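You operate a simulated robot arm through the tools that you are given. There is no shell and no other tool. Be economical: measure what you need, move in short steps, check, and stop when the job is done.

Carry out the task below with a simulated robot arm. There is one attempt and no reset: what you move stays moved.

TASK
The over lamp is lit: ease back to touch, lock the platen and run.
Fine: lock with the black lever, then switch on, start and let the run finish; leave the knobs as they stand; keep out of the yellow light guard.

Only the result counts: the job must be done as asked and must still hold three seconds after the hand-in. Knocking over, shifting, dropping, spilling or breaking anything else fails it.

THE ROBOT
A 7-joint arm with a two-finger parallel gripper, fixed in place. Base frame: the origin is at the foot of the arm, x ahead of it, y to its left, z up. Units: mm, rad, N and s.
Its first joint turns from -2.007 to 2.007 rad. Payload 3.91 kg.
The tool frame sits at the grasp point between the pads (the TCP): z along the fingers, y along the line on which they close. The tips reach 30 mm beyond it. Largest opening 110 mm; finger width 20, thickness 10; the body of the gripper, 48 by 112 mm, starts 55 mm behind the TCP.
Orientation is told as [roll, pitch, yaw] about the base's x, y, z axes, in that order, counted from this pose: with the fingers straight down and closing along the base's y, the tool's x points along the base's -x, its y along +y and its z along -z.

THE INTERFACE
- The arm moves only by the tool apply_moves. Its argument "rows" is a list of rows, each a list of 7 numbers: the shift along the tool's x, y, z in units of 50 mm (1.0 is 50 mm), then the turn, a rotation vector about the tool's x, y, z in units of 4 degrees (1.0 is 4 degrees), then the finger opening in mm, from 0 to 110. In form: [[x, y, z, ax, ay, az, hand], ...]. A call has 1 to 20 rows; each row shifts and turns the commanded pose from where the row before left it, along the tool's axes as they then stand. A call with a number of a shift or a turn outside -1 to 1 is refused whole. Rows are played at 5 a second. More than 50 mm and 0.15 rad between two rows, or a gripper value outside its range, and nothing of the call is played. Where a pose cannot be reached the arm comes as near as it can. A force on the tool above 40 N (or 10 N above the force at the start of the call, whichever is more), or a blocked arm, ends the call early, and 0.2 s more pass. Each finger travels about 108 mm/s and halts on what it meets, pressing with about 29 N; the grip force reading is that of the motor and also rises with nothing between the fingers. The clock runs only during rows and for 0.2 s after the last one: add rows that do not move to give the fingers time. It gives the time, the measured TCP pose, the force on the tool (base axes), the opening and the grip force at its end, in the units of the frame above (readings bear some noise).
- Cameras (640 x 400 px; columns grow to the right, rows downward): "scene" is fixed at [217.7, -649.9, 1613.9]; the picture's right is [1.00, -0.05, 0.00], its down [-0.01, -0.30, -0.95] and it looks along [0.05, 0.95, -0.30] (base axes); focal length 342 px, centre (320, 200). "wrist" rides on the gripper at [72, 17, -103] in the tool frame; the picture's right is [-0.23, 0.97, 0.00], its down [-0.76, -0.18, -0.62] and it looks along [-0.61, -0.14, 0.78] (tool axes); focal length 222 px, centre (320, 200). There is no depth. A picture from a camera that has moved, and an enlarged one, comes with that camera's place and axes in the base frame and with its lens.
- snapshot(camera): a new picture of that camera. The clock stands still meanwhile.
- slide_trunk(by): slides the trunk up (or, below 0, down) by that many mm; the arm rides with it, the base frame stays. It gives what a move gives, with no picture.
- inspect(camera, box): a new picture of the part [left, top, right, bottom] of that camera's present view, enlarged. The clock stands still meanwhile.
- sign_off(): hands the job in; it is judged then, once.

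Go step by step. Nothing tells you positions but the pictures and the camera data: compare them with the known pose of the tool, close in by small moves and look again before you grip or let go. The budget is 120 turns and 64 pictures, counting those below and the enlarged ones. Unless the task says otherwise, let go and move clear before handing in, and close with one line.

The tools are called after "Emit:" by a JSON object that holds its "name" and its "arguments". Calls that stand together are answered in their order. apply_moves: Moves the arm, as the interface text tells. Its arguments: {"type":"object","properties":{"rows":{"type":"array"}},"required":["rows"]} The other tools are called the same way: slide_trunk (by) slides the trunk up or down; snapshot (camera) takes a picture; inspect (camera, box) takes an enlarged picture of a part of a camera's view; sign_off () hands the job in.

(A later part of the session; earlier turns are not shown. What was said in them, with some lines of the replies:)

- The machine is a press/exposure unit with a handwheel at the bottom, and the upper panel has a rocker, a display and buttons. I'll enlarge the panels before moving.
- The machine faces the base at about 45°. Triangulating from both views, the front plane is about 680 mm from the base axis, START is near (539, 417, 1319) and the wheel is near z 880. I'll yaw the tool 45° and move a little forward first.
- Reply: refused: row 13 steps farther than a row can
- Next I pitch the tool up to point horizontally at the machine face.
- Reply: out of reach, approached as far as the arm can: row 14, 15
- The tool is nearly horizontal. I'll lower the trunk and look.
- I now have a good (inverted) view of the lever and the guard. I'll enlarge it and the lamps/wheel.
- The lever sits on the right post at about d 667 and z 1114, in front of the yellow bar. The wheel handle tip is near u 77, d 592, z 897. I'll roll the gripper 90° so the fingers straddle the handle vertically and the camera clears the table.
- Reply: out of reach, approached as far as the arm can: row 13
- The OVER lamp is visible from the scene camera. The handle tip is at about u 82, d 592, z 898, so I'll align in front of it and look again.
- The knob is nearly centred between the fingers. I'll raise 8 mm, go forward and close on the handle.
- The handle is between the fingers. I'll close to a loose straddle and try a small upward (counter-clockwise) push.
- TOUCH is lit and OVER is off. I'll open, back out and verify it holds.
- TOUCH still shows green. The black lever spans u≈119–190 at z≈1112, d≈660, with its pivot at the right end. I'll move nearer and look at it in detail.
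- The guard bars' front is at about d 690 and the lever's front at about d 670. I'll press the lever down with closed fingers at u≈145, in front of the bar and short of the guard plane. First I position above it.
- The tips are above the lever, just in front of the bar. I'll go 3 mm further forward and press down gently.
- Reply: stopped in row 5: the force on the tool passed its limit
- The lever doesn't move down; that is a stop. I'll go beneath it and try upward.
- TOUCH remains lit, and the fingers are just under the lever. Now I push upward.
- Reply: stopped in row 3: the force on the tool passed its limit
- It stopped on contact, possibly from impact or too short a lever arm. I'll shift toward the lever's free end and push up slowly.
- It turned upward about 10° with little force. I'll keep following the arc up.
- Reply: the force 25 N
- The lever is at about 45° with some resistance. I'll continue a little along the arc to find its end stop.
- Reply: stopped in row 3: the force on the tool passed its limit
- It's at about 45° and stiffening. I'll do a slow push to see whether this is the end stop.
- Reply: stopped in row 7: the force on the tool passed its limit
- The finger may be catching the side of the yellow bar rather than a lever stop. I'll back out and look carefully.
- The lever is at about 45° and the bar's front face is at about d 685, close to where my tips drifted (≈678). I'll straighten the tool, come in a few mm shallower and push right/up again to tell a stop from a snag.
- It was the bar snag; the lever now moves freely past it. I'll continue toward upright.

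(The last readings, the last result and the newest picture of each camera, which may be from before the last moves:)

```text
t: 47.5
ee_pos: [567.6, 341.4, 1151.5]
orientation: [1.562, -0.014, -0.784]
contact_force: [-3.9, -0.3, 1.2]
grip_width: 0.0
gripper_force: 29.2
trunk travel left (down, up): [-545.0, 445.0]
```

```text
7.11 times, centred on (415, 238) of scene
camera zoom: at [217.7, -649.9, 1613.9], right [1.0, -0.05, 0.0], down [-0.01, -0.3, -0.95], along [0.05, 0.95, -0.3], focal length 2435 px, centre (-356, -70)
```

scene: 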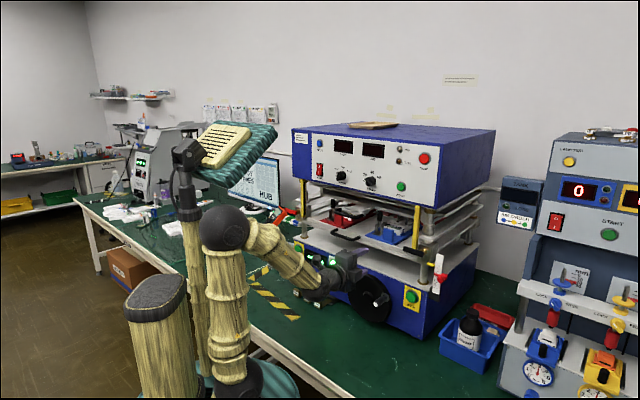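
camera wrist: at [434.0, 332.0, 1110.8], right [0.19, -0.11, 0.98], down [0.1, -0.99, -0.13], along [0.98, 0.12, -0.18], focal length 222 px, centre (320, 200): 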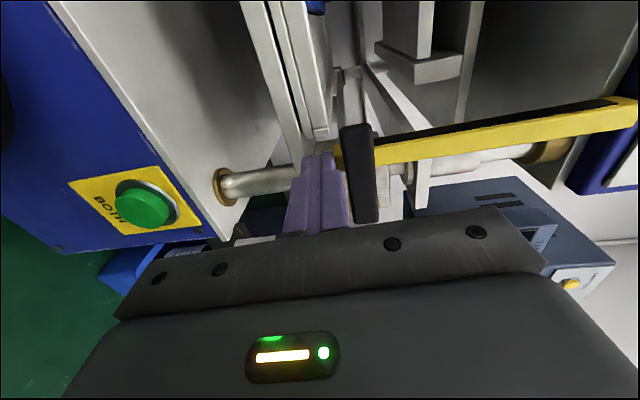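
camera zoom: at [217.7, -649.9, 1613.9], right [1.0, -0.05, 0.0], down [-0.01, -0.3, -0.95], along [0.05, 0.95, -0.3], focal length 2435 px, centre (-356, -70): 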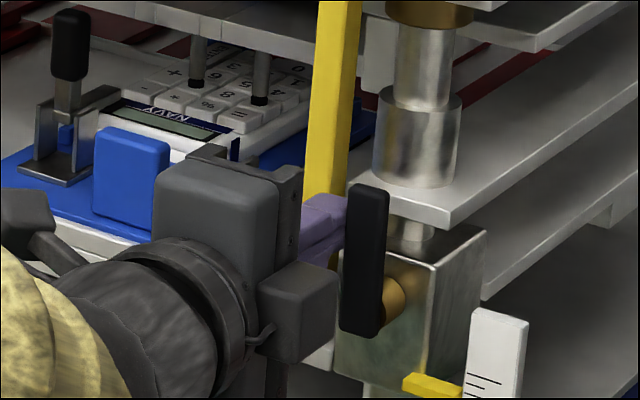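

The lever is about upright. I'll give a few more small pushes to seat it against its stop.

Emit:
{"name": "apply_moves", "arguments": {"rows": [[-0.025, 0, 0, 0, 0, 0, 0], [-0.025, 0, 0, 0, 0, 0, 0], [-0.025, 0, 0, 0, 0, 0, 0], [-0.025, 0, 0, 0, 0, 0, 0], [-0.025, 0, 0, 0, 0, 0, 0], [-0.025, 0, 0, 0, 0, 0, 0]]}}

Emit:
{"name": "inspect", "arguments": {"camera": "scene", "box": [290, 200, 460, 306]}}

```text
t: 48.9
ee_pos: [569.7, 340.9, 1151.2]
orientation: [1.56, -0.016, -0.779]
contact_force: [-17.6, 11.5, -4.9]
grip_width: 0.0
gripper_force: 28.9
trunk travel left (down, up): [-545.0, 445.0]
```

```text
3.76 times, centred on (375, 253) of scene
camera zoom: at [217.7, -649.9, 1613.9], right [1.0, -0.05, 0.0], down [-0.01, -0.3, -0.95], along [0.05, 0.95, -0.3], focal length 1289 px, centre (113, 0)
```

zoom: 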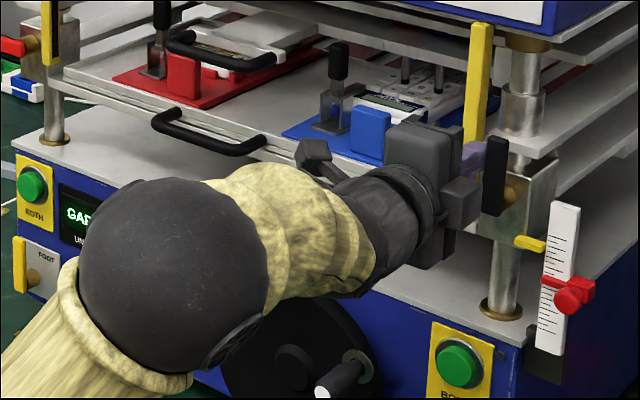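

The lever is seated upright at its stop. Next I withdraw, check the lamps and rise towards MAINS.

Emit:
{"name": "apply_moves", "arguments": {"rows": [[0.12, 0, 0, 0, 0, 0, 0], [0, 0, -0.6, 0, 0, 0, 0], [0, 0, -0.9, 0, 0, 0, 0], [0, 0, -0.9, 0, 0, 0, 0], [0.9, 0, 0, 0, 0, 0, 0], [0.9, 0, 0, 0, 0, 0, 0], [0.9, 0, 0, 0, 0, 0, 0], [0.9, 0, 0, 0, 0, 0, 0]]}}

Emit:
{"name": "slide_trunk", "arguments": {"by": 170}}

Emit:
{"name": "snapshot", "arguments": {"camera": "scene"}}

Emit:
{"name": "snapshot", "arguments": {"camera": "wrist"}}

```text
t: 50.7
ee_pos: [357.8, 384.4, 1148.4]
orientation: [1.562, -0.014, -0.786]
contact_force: [-0.1, 1.2, -0.6]
grip_width: 0.0
gripper_force: 29.5
trunk travel left (down, up): [-545.0, 445.0]
```

```text
t: 52.6
ee_pos: [357.6, 383.1, 1318.1]
orientation: [1.562, -0.012, -0.784]
contact_force: [0.7, 0.0, 0.1]
grip_width: 0.0
gripper_force: 29.1
trunk travel left (down, up): [-715.0, 275.0]
```

```text
22 pictures are left
```

scene: 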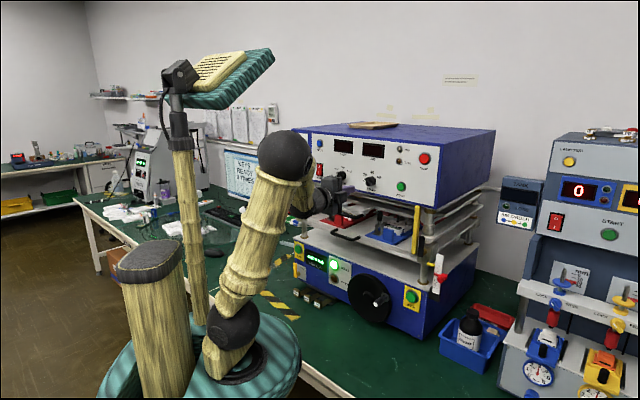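

```text
21 pictures are left
camera wrist: at [231.9, 361.8, 1335.8], right [0.16, -0.14, 0.98], down [0.1, -0.98, -0.16], along [0.98, 0.12, -0.14], focal length 222 px, centre (320, 200)
```

wrist: 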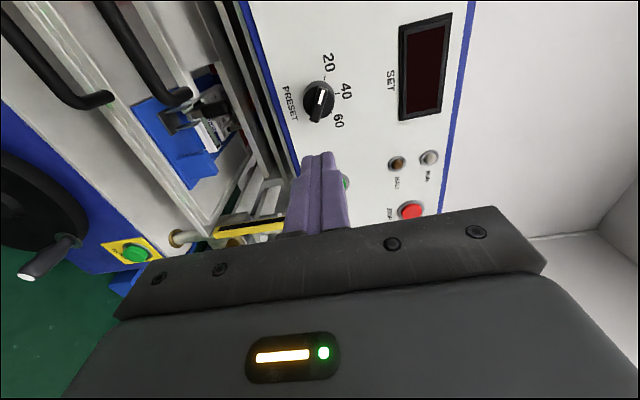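

TOUCH is still lit. Next I line up with MAINS on the left of the upper panel (≈ u −273, "I" half ≈ z 1306).

Emit:
{"name": "apply_moves", "arguments": {"rows": [[0.85, 0, 0, 0, 0, 0, 0], [0.85, 0, 0, 0, 0, 0, 0], [0.85, 0, 0, 0, 0, 0, 0], [0.85, 0, 0, 0, 0, 0, 0], [0.85, 0, 0, 0, 0, 0, 0], [0.85, -0.24, 0, 0, 0, 0, 0]]}}

Emit:
{"name": "snapshot", "arguments": {"camera": "wrist"}}

```text
t: 54.0
ee_pos: [179.8, 567.9, 1303.4]
orientation: [1.56, -0.016, -0.784]
contact_force: [0.4, -0.1, -0.8]
grip_width: 0.0
gripper_force: 28.8
trunk travel left (down, up): [-715.0, 275.0]
```

```text
20 pictures are left
camera wrist: at [55.1, 545.4, 1320.8], right [0.16, -0.14, 0.98], down [0.1, -0.98, -0.16], along [0.98, 0.12, -0.14], focal length 222 px, centre (320, 200)
```

wrist: 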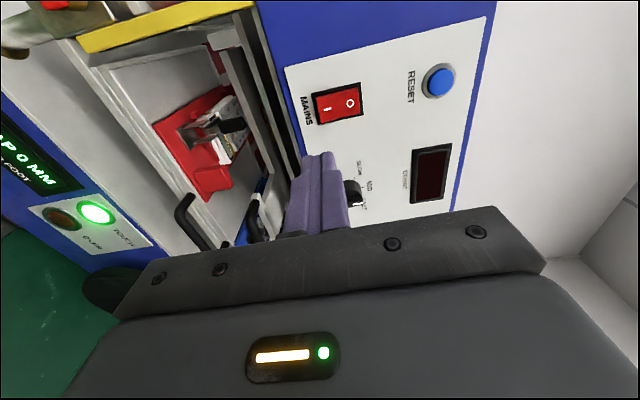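

The rocker's "I" half is at u −274, z ≈1308, so the fingers are aligned. I'll approach and press slowly.

Emit:
{"name": "apply_moves", "arguments": {"rows": [[0, 0, 0.9, 0, 0, 0, 0], [0, 0, 0.9, 0, 0, 0, 0], [0, 0, 0.1, 0, 0, 0, 0], [0, 0, 0.08, 0, 0, 0, 0], [0, 0, 0.08, 0, 0, 0, 0], [0, 0, 0.06, 0, 0, 0, 0], [0, 0, 0.06, 0, 0, 0, 0], [0, 0, 0.06, 0, 0, 0, 0], [0, 0, 0.06, 0, 0, 0, 0], [0, 0, 0.06, 0, 0, 0, 0]]}}

Emit:
{"name": "snapshot", "arguments": {"camera": "wrist"}}

```text
t: 56.2
ee_pos: [259.0, 647.5, 1302.2]
orientation: [1.562, -0.014, -0.784]
contact_force: [-6.7, -11.7, -7.6]
grip_width: 0.1
gripper_force: 29.1
trunk travel left (down, up): [-715.0, 275.0]
```

```text
19 pictures are left
camera wrist: at [133.3, 624.1, 1319.1], right [0.16, -0.14, 0.98], down [0.1, -0.98, -0.16], along [0.98, 0.12, -0.14], focal length 222 px, centre (320, 200)
```

wrist: 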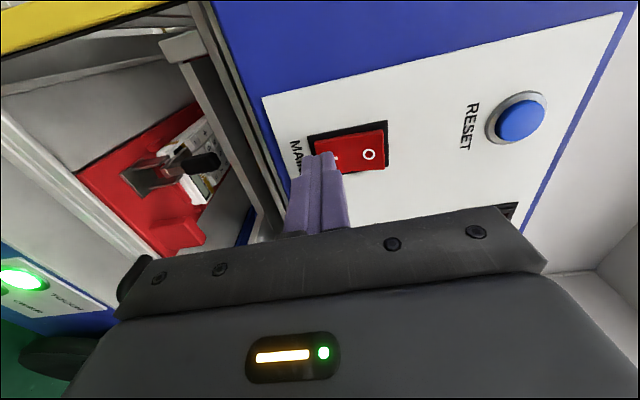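

Contact is made. I'll press a little more, then retract and look at the displays.

Emit:
{"name": "apply_moves", "arguments": {"rows": [[0, 0, 0.05, 0, 0, 0, 0], [0, 0, 0.05, 0, 0, 0, 0], [0, 0, 0.05, 0, 0, 0, 0], [0, 0, 0.05, 0, 0, 0, 0]]}}

Emit:
{"name": "apply_moves", "arguments": {"rows": [[0, 0, -0.5, 0, 0, 0, 0], [0, 0, -0.9, 0, 0, 0, 0], [0, 0, -0.9, 0, 0, 0, 0]]}}

Emit:
{"name": "snapshot", "arguments": {"camera": "wrist"}}

```text
t: 56.7
ee_pos: [258.7, 646.2, 1302.7]
orientation: [1.557, -0.014, -0.783]
contact_force: [-10.3, -22.9, -2.2]
grip_width: 0.0
gripper_force: 28.4
trunk travel left (down, up): [-715.0, 275.0]
stopped in row 2: the force on the tool passed its limit (the readings are from after the stop); the commanded pose is now the measured one
```

```text
t: 57.5
ee_pos: [179.9, 568.5, 1300.4]
orientation: [1.555, -0.017, -0.783]
contact_force: [0.1, -0.4, 0.3]
grip_width: 0.0
gripper_force: 28.9
trunk travel left (down, up): [-715.0, 275.0]
```

```text
18 pictures are left
camera wrist: at [54.5, 545.6, 1318.7], right [0.16, -0.14, 0.98], down [0.1, -0.98, -0.16], along [0.98, 0.12, -0.14], focal length 222 px, centre (320, 200)
```

wrist: 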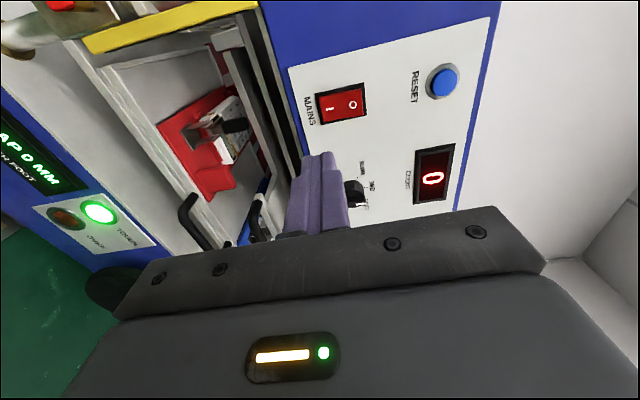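

Mains is on (COUNT shows 0) and TOUCH is lit. Next I line up with START at about u 86, z 1319.

Emit:
{"name": "apply_moves", "arguments": {"rows": [[-0.8, 0, 0, 0, 0, 0, 0], [-0.8, 0, 0, 0, 0, 0, 0], [-0.8, 0, 0, 0, 0, 0, 0], [-0.8, 0, 0, 0, 0, 0, 0], [-0.8, 0, 0, 0, 0, 0, 0], [-0.8, 0, 0, 0, 0, 0, 0], [-0.8, 0, 0, 0, 0, 0, 0], [-0.8, 0.2, 0, 0, 0, 0, 0], [-0.8, 0.2, 0, 0, 0, 0, 0]]}}

Emit:
{"name": "snapshot", "arguments": {"camera": "wrist"}}

```text
t: 59.5
ee_pos: [438.5, 317.8, 1327.4]
orientation: [1.554, -0.016, -0.784]
contact_force: [-0.1, 0.4, -0.5]
grip_width: 0.0
gripper_force: 28.8
trunk travel left (down, up): [-715.0, 275.0]
```

```text
17 pictures are left
camera wrist: at [314.0, 294.4, 1346.3], right [0.16, -0.14, 0.98], down [0.1, -0.98, -0.16], along [0.98, 0.12, -0.15], focal length 222 px, centre (320, 200)
```

wrist: 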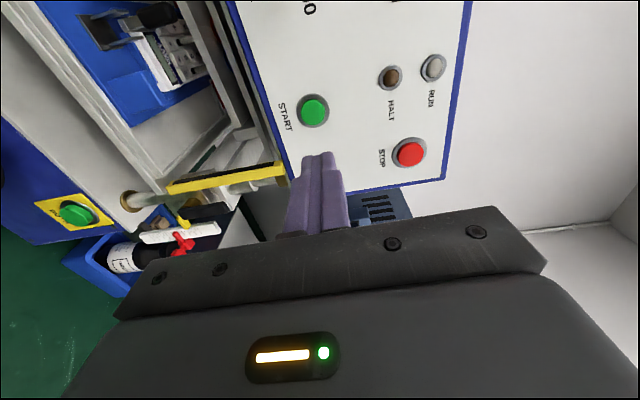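

START is at u ≈84, z ≈1319. I'll lower 7 mm and press slowly.

Emit:
{"name": "apply_moves", "arguments": {"rows": [[0.02, -0.14, 0.8, 0, 0, 0, 0], [0, 0, 0.9, 0, 0, 0, 0], [0, 0, 0.1, 0, 0, 0, 0], [0, 0, 0.06, 0, 0, 0, 0], [0, 0, 0.06, 0, 0, 0, 0], [0, 0, 0.06, 0, 0, 0, 0], [0, 0, 0.06, 0, 0, 0, 0], [0, 0, 0.06, 0, 0, 0, 0], [0, 0, 0.06, 0, 0, 0, 0], [0, 0, 0.06, 0, 0, 0, 0], [0, 0, 0.06, 0, 0, 0, 0], [0, 0, 0.06, 0, 0, 0, 0], [0, 0, 0.06, 0, 0, 0, 0]]}}

Emit:
{"name": "inspect", "arguments": {"camera": "scene", "box": [280, 120, 500, 258]}}

```text
t: 62.3
ee_pos: [514.9, 396.5, 1316.2]
orientation: [1.554, -0.016, -0.781]
contact_force: [-26.6, -22.6, -6.8]
grip_width: 0.0
gripper_force: 29.1
trunk travel left (down, up): [-715.0, 275.0]
```

```text
2.90 times, centred on (390, 189) of scene
camera zoom: at [217.7, -649.9, 1613.9], right [1.0, -0.05, 0.0], down [-0.01, -0.3, -0.95], along [0.05, 0.95, -0.3], focal length 993 px, centre (117, 232)
```

zoom: 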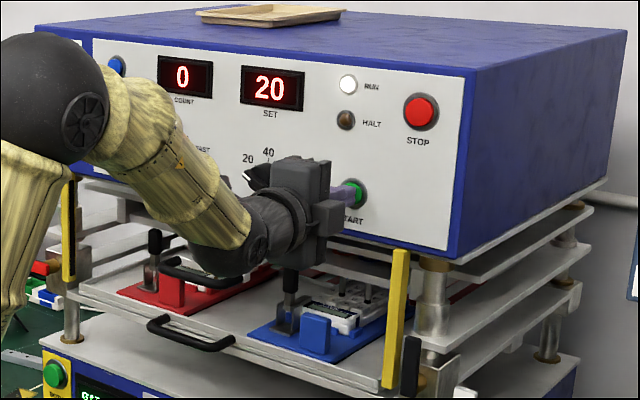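

The RUN lamp is lit with SET 20. I'll retract and wait for the run to finish.

Emit:
{"name": "apply_moves", "arguments": {"rows": [[0, 0, -0.5, 0, 0, 0, 0], [0, 0, -0.9, 0, 0, 0, 0], [0, 0, -0.9, 0, 0, 0, 0], [0, 0, -0.6, 0, 0, 0, 0], [0, 0, 0, 0, 0, 0, 0], [0, 0, 0, 0, 0, 0, 0], [0, 0, 0, 0, 0, 0, 0], [0, 0, 0, 0, 0, 0, 0], [0, 0, 0, 0, 0, 0, 0], [0, 0, 0, 0, 0, 0, 0], [0, 0, 0, 0, 0, 0, 0], [0, 0, 0, 0, 0, 0, 0], [0, 0, 0, 0, 0, 0, 0], [0, 0, 0, 0, 0, 0, 0], [0, 0, 0, 0, 0, 0, 0]]}}

Emit:
{"name": "inspect", "arguments": {"camera": "scene", "box": [280, 120, 500, 258]}}

```text
t: 65.5
ee_pos: [418.1, 297.8, 1319.4]
orientation: [1.556, -0.013, -0.782]
contact_force: [0.1, 0.4, -0.4]
grip_width: 0.1
gripper_force: 28.8
trunk travel left (down, up): [-715.0, 275.0]
```

```text
2.90 times, centred on (390, 189) of scene
camera zoom: at [217.7, -649.9, 1613.9], right [1.0, -0.05, 0.0], down [-0.01, -0.3, -0.95], along [0.05, 0.95, -0.3], focal length 993 px, centre (117, 232)
```

zoom: 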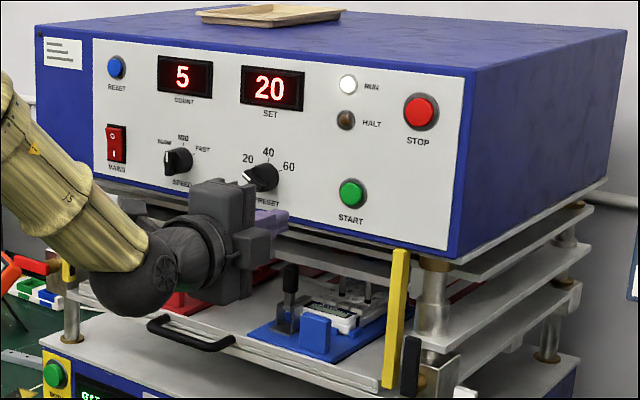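

The count is running (5 of 20). I'll wait well clear.

Emit:
{"name": "apply_moves", "arguments": {"rows": [[0, 0, 0, 0, 0, 0, 0], [0, 0, 0, 0, 0, 0, 0], [0, 0, 0, 0, 0, 0, 0], [0, 0, 0, 0, 0, 0, 0], [0, 0, 0, 0, 0, 0, 0], [0, 0, 0, 0, 0, 0, 0], [0, 0, 0, 0, 0, 0, 0], [0, 0, 0, 0, 0, 0, 0], [0, 0, 0, 0, 0, 0, 0], [0, 0, 0, 0, 0, 0, 0], [0, 0, 0, 0, 0, 0, 0], [0, 0, 0, 0, 0, 0, 0], [0, 0, 0, 0, 0, 0, 0], [0, 0, 0, 0, 0, 0, 0], [0, 0, 0, 0, 0, 0, 0], [0, 0, 0, 0, 0, 0, 0], [0, 0, 0, 0, 0, 0, 0], [0, 0, 0, 0, 0, 0, 0], [0, 0, 0, 0, 0, 0, 0], [0, 0, 0, 0, 0, 0, 0]]}}

Emit:
{"name": "apply_moves", "arguments": {"rows": [[0, 0, 0, 0, 0, 0, 0], [0, 0, 0, 0, 0, 0, 0], [0, 0, 0, 0, 0, 0, 0], [0, 0, 0, 0, 0, 0, 0], [0, 0, 0, 0, 0, 0, 0], [0, 0, 0, 0, 0, 0, 0], [0, 0, 0, 0, 0, 0, 0], [0, 0, 0, 0, 0, 0, 0], [0, 0, 0, 0, 0, 0, 0], [0, 0, 0, 0, 0, 0, 0], [0, 0, 0, 0, 0, 0, 0], [0, 0, 0, 0, 0, 0, 0], [0, 0, 0, 0, 0, 0, 0], [0, 0, 0, 0, 0, 0, 0], [0, 0, 0, 0, 0, 0, 0], [0, 0, 0, 0, 0, 0, 0], [0, 0, 0, 0, 0, 0, 0], [0, 0, 0, 0, 0, 0, 0], [0, 0, 0, 0, 0, 0, 0], [0, 0, 0, 0, 0, 0, 0]]}}

Emit:
{"name": "apply_moves", "arguments": {"rows": [[0, 0, 0, 0, 0, 0, 0], [0, 0, 0, 0, 0, 0, 0], [0, 0, 0, 0, 0, 0, 0], [0, 0, 0, 0, 0, 0, 0], [0, 0, 0, 0, 0, 0, 0], [0, 0, 0, 0, 0, 0, 0], [0, 0, 0, 0, 0, 0, 0], [0, 0, 0, 0, 0, 0, 0], [0, 0, 0, 0, 0, 0, 0], [0, 0, 0, 0, 0, 0, 0], [0, 0, 0, 0, 0, 0, 0], [0, 0, 0, 0, 0, 0, 0], [0, 0, 0, 0, 0, 0, 0], [0, 0, 0, 0, 0, 0, 0], [0, 0, 0, 0, 0, 0, 0]]}}

Emit:
{"name": "snapshot", "arguments": {"camera": "scene"}}

Emit:
{"name": "inspect", "arguments": {"camera": "scene", "box": [280, 120, 500, 258]}}

```text
t: 69.7
ee_pos: [417.5, 299.0, 1319.0]
orientation: [1.556, -0.015, -0.781]
contact_force: [0.3, 0.3, 0.4]
grip_width: 0.0
gripper_force: 28.7
trunk travel left (down, up): [-715.0, 275.0]
```

```text
t: 73.9
ee_pos: [418.3, 299.7, 1319.2]
orientation: [1.556, -0.013, -0.782]
contact_force: [-0.3, -0.3, 0.4]
grip_width: 0.0
gripper_force: 28.9
trunk travel left (down, up): [-715.0, 275.0]
```

```text
t: 77.1
ee_pos: [418.3, 298.6, 1318.8]
orientation: [1.554, -0.013, -0.782]
contact_force: [0.9, 0.4, 0.2]
grip_width: 0.0
gripper_force: 28.7
trunk travel left (down, up): [-715.0, 275.0]
```

```text
14 pictures are left
```

scene: 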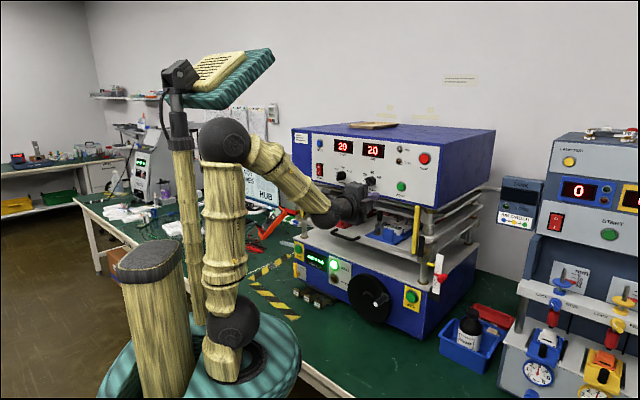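

```text
2.90 times, centred on (390, 189) of scene
camera zoom: at [217.7, -649.9, 1613.9], right [1.0, -0.05, 0.0], down [-0.01, -0.3, -0.95], along [0.05, 0.95, -0.3], focal length 993 px, centre (117, 232)
```

zoom: 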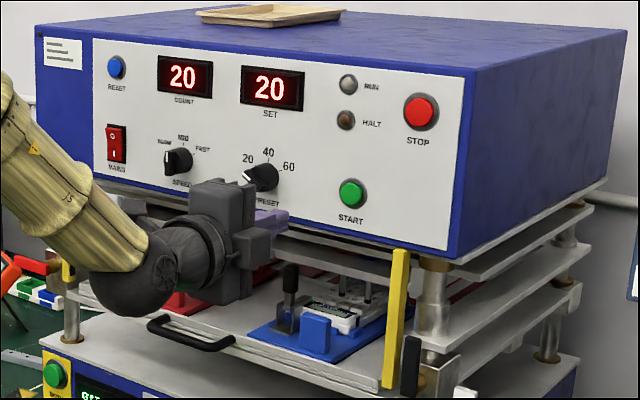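

The run finished: COUNT reads 20 of 20, RUN and HALT are off, TOUCH is still lit, the lever is still up and the arm is clear. I'm handing in.

Emit:
{"name": "sign_off", "arguments": {}}

```text
The job is handed in.
```

The run finished at 20 of 20 and the job is handed in. The platen was eased back to TOUCH and locked with the black lever, and the knobs were left as they stood. While I was raising the lever, the gripper probably pressed against the side of the right yellow guard bar. I backed off and finished the lever in front of the bar, and the pictures showed no shift or damage.
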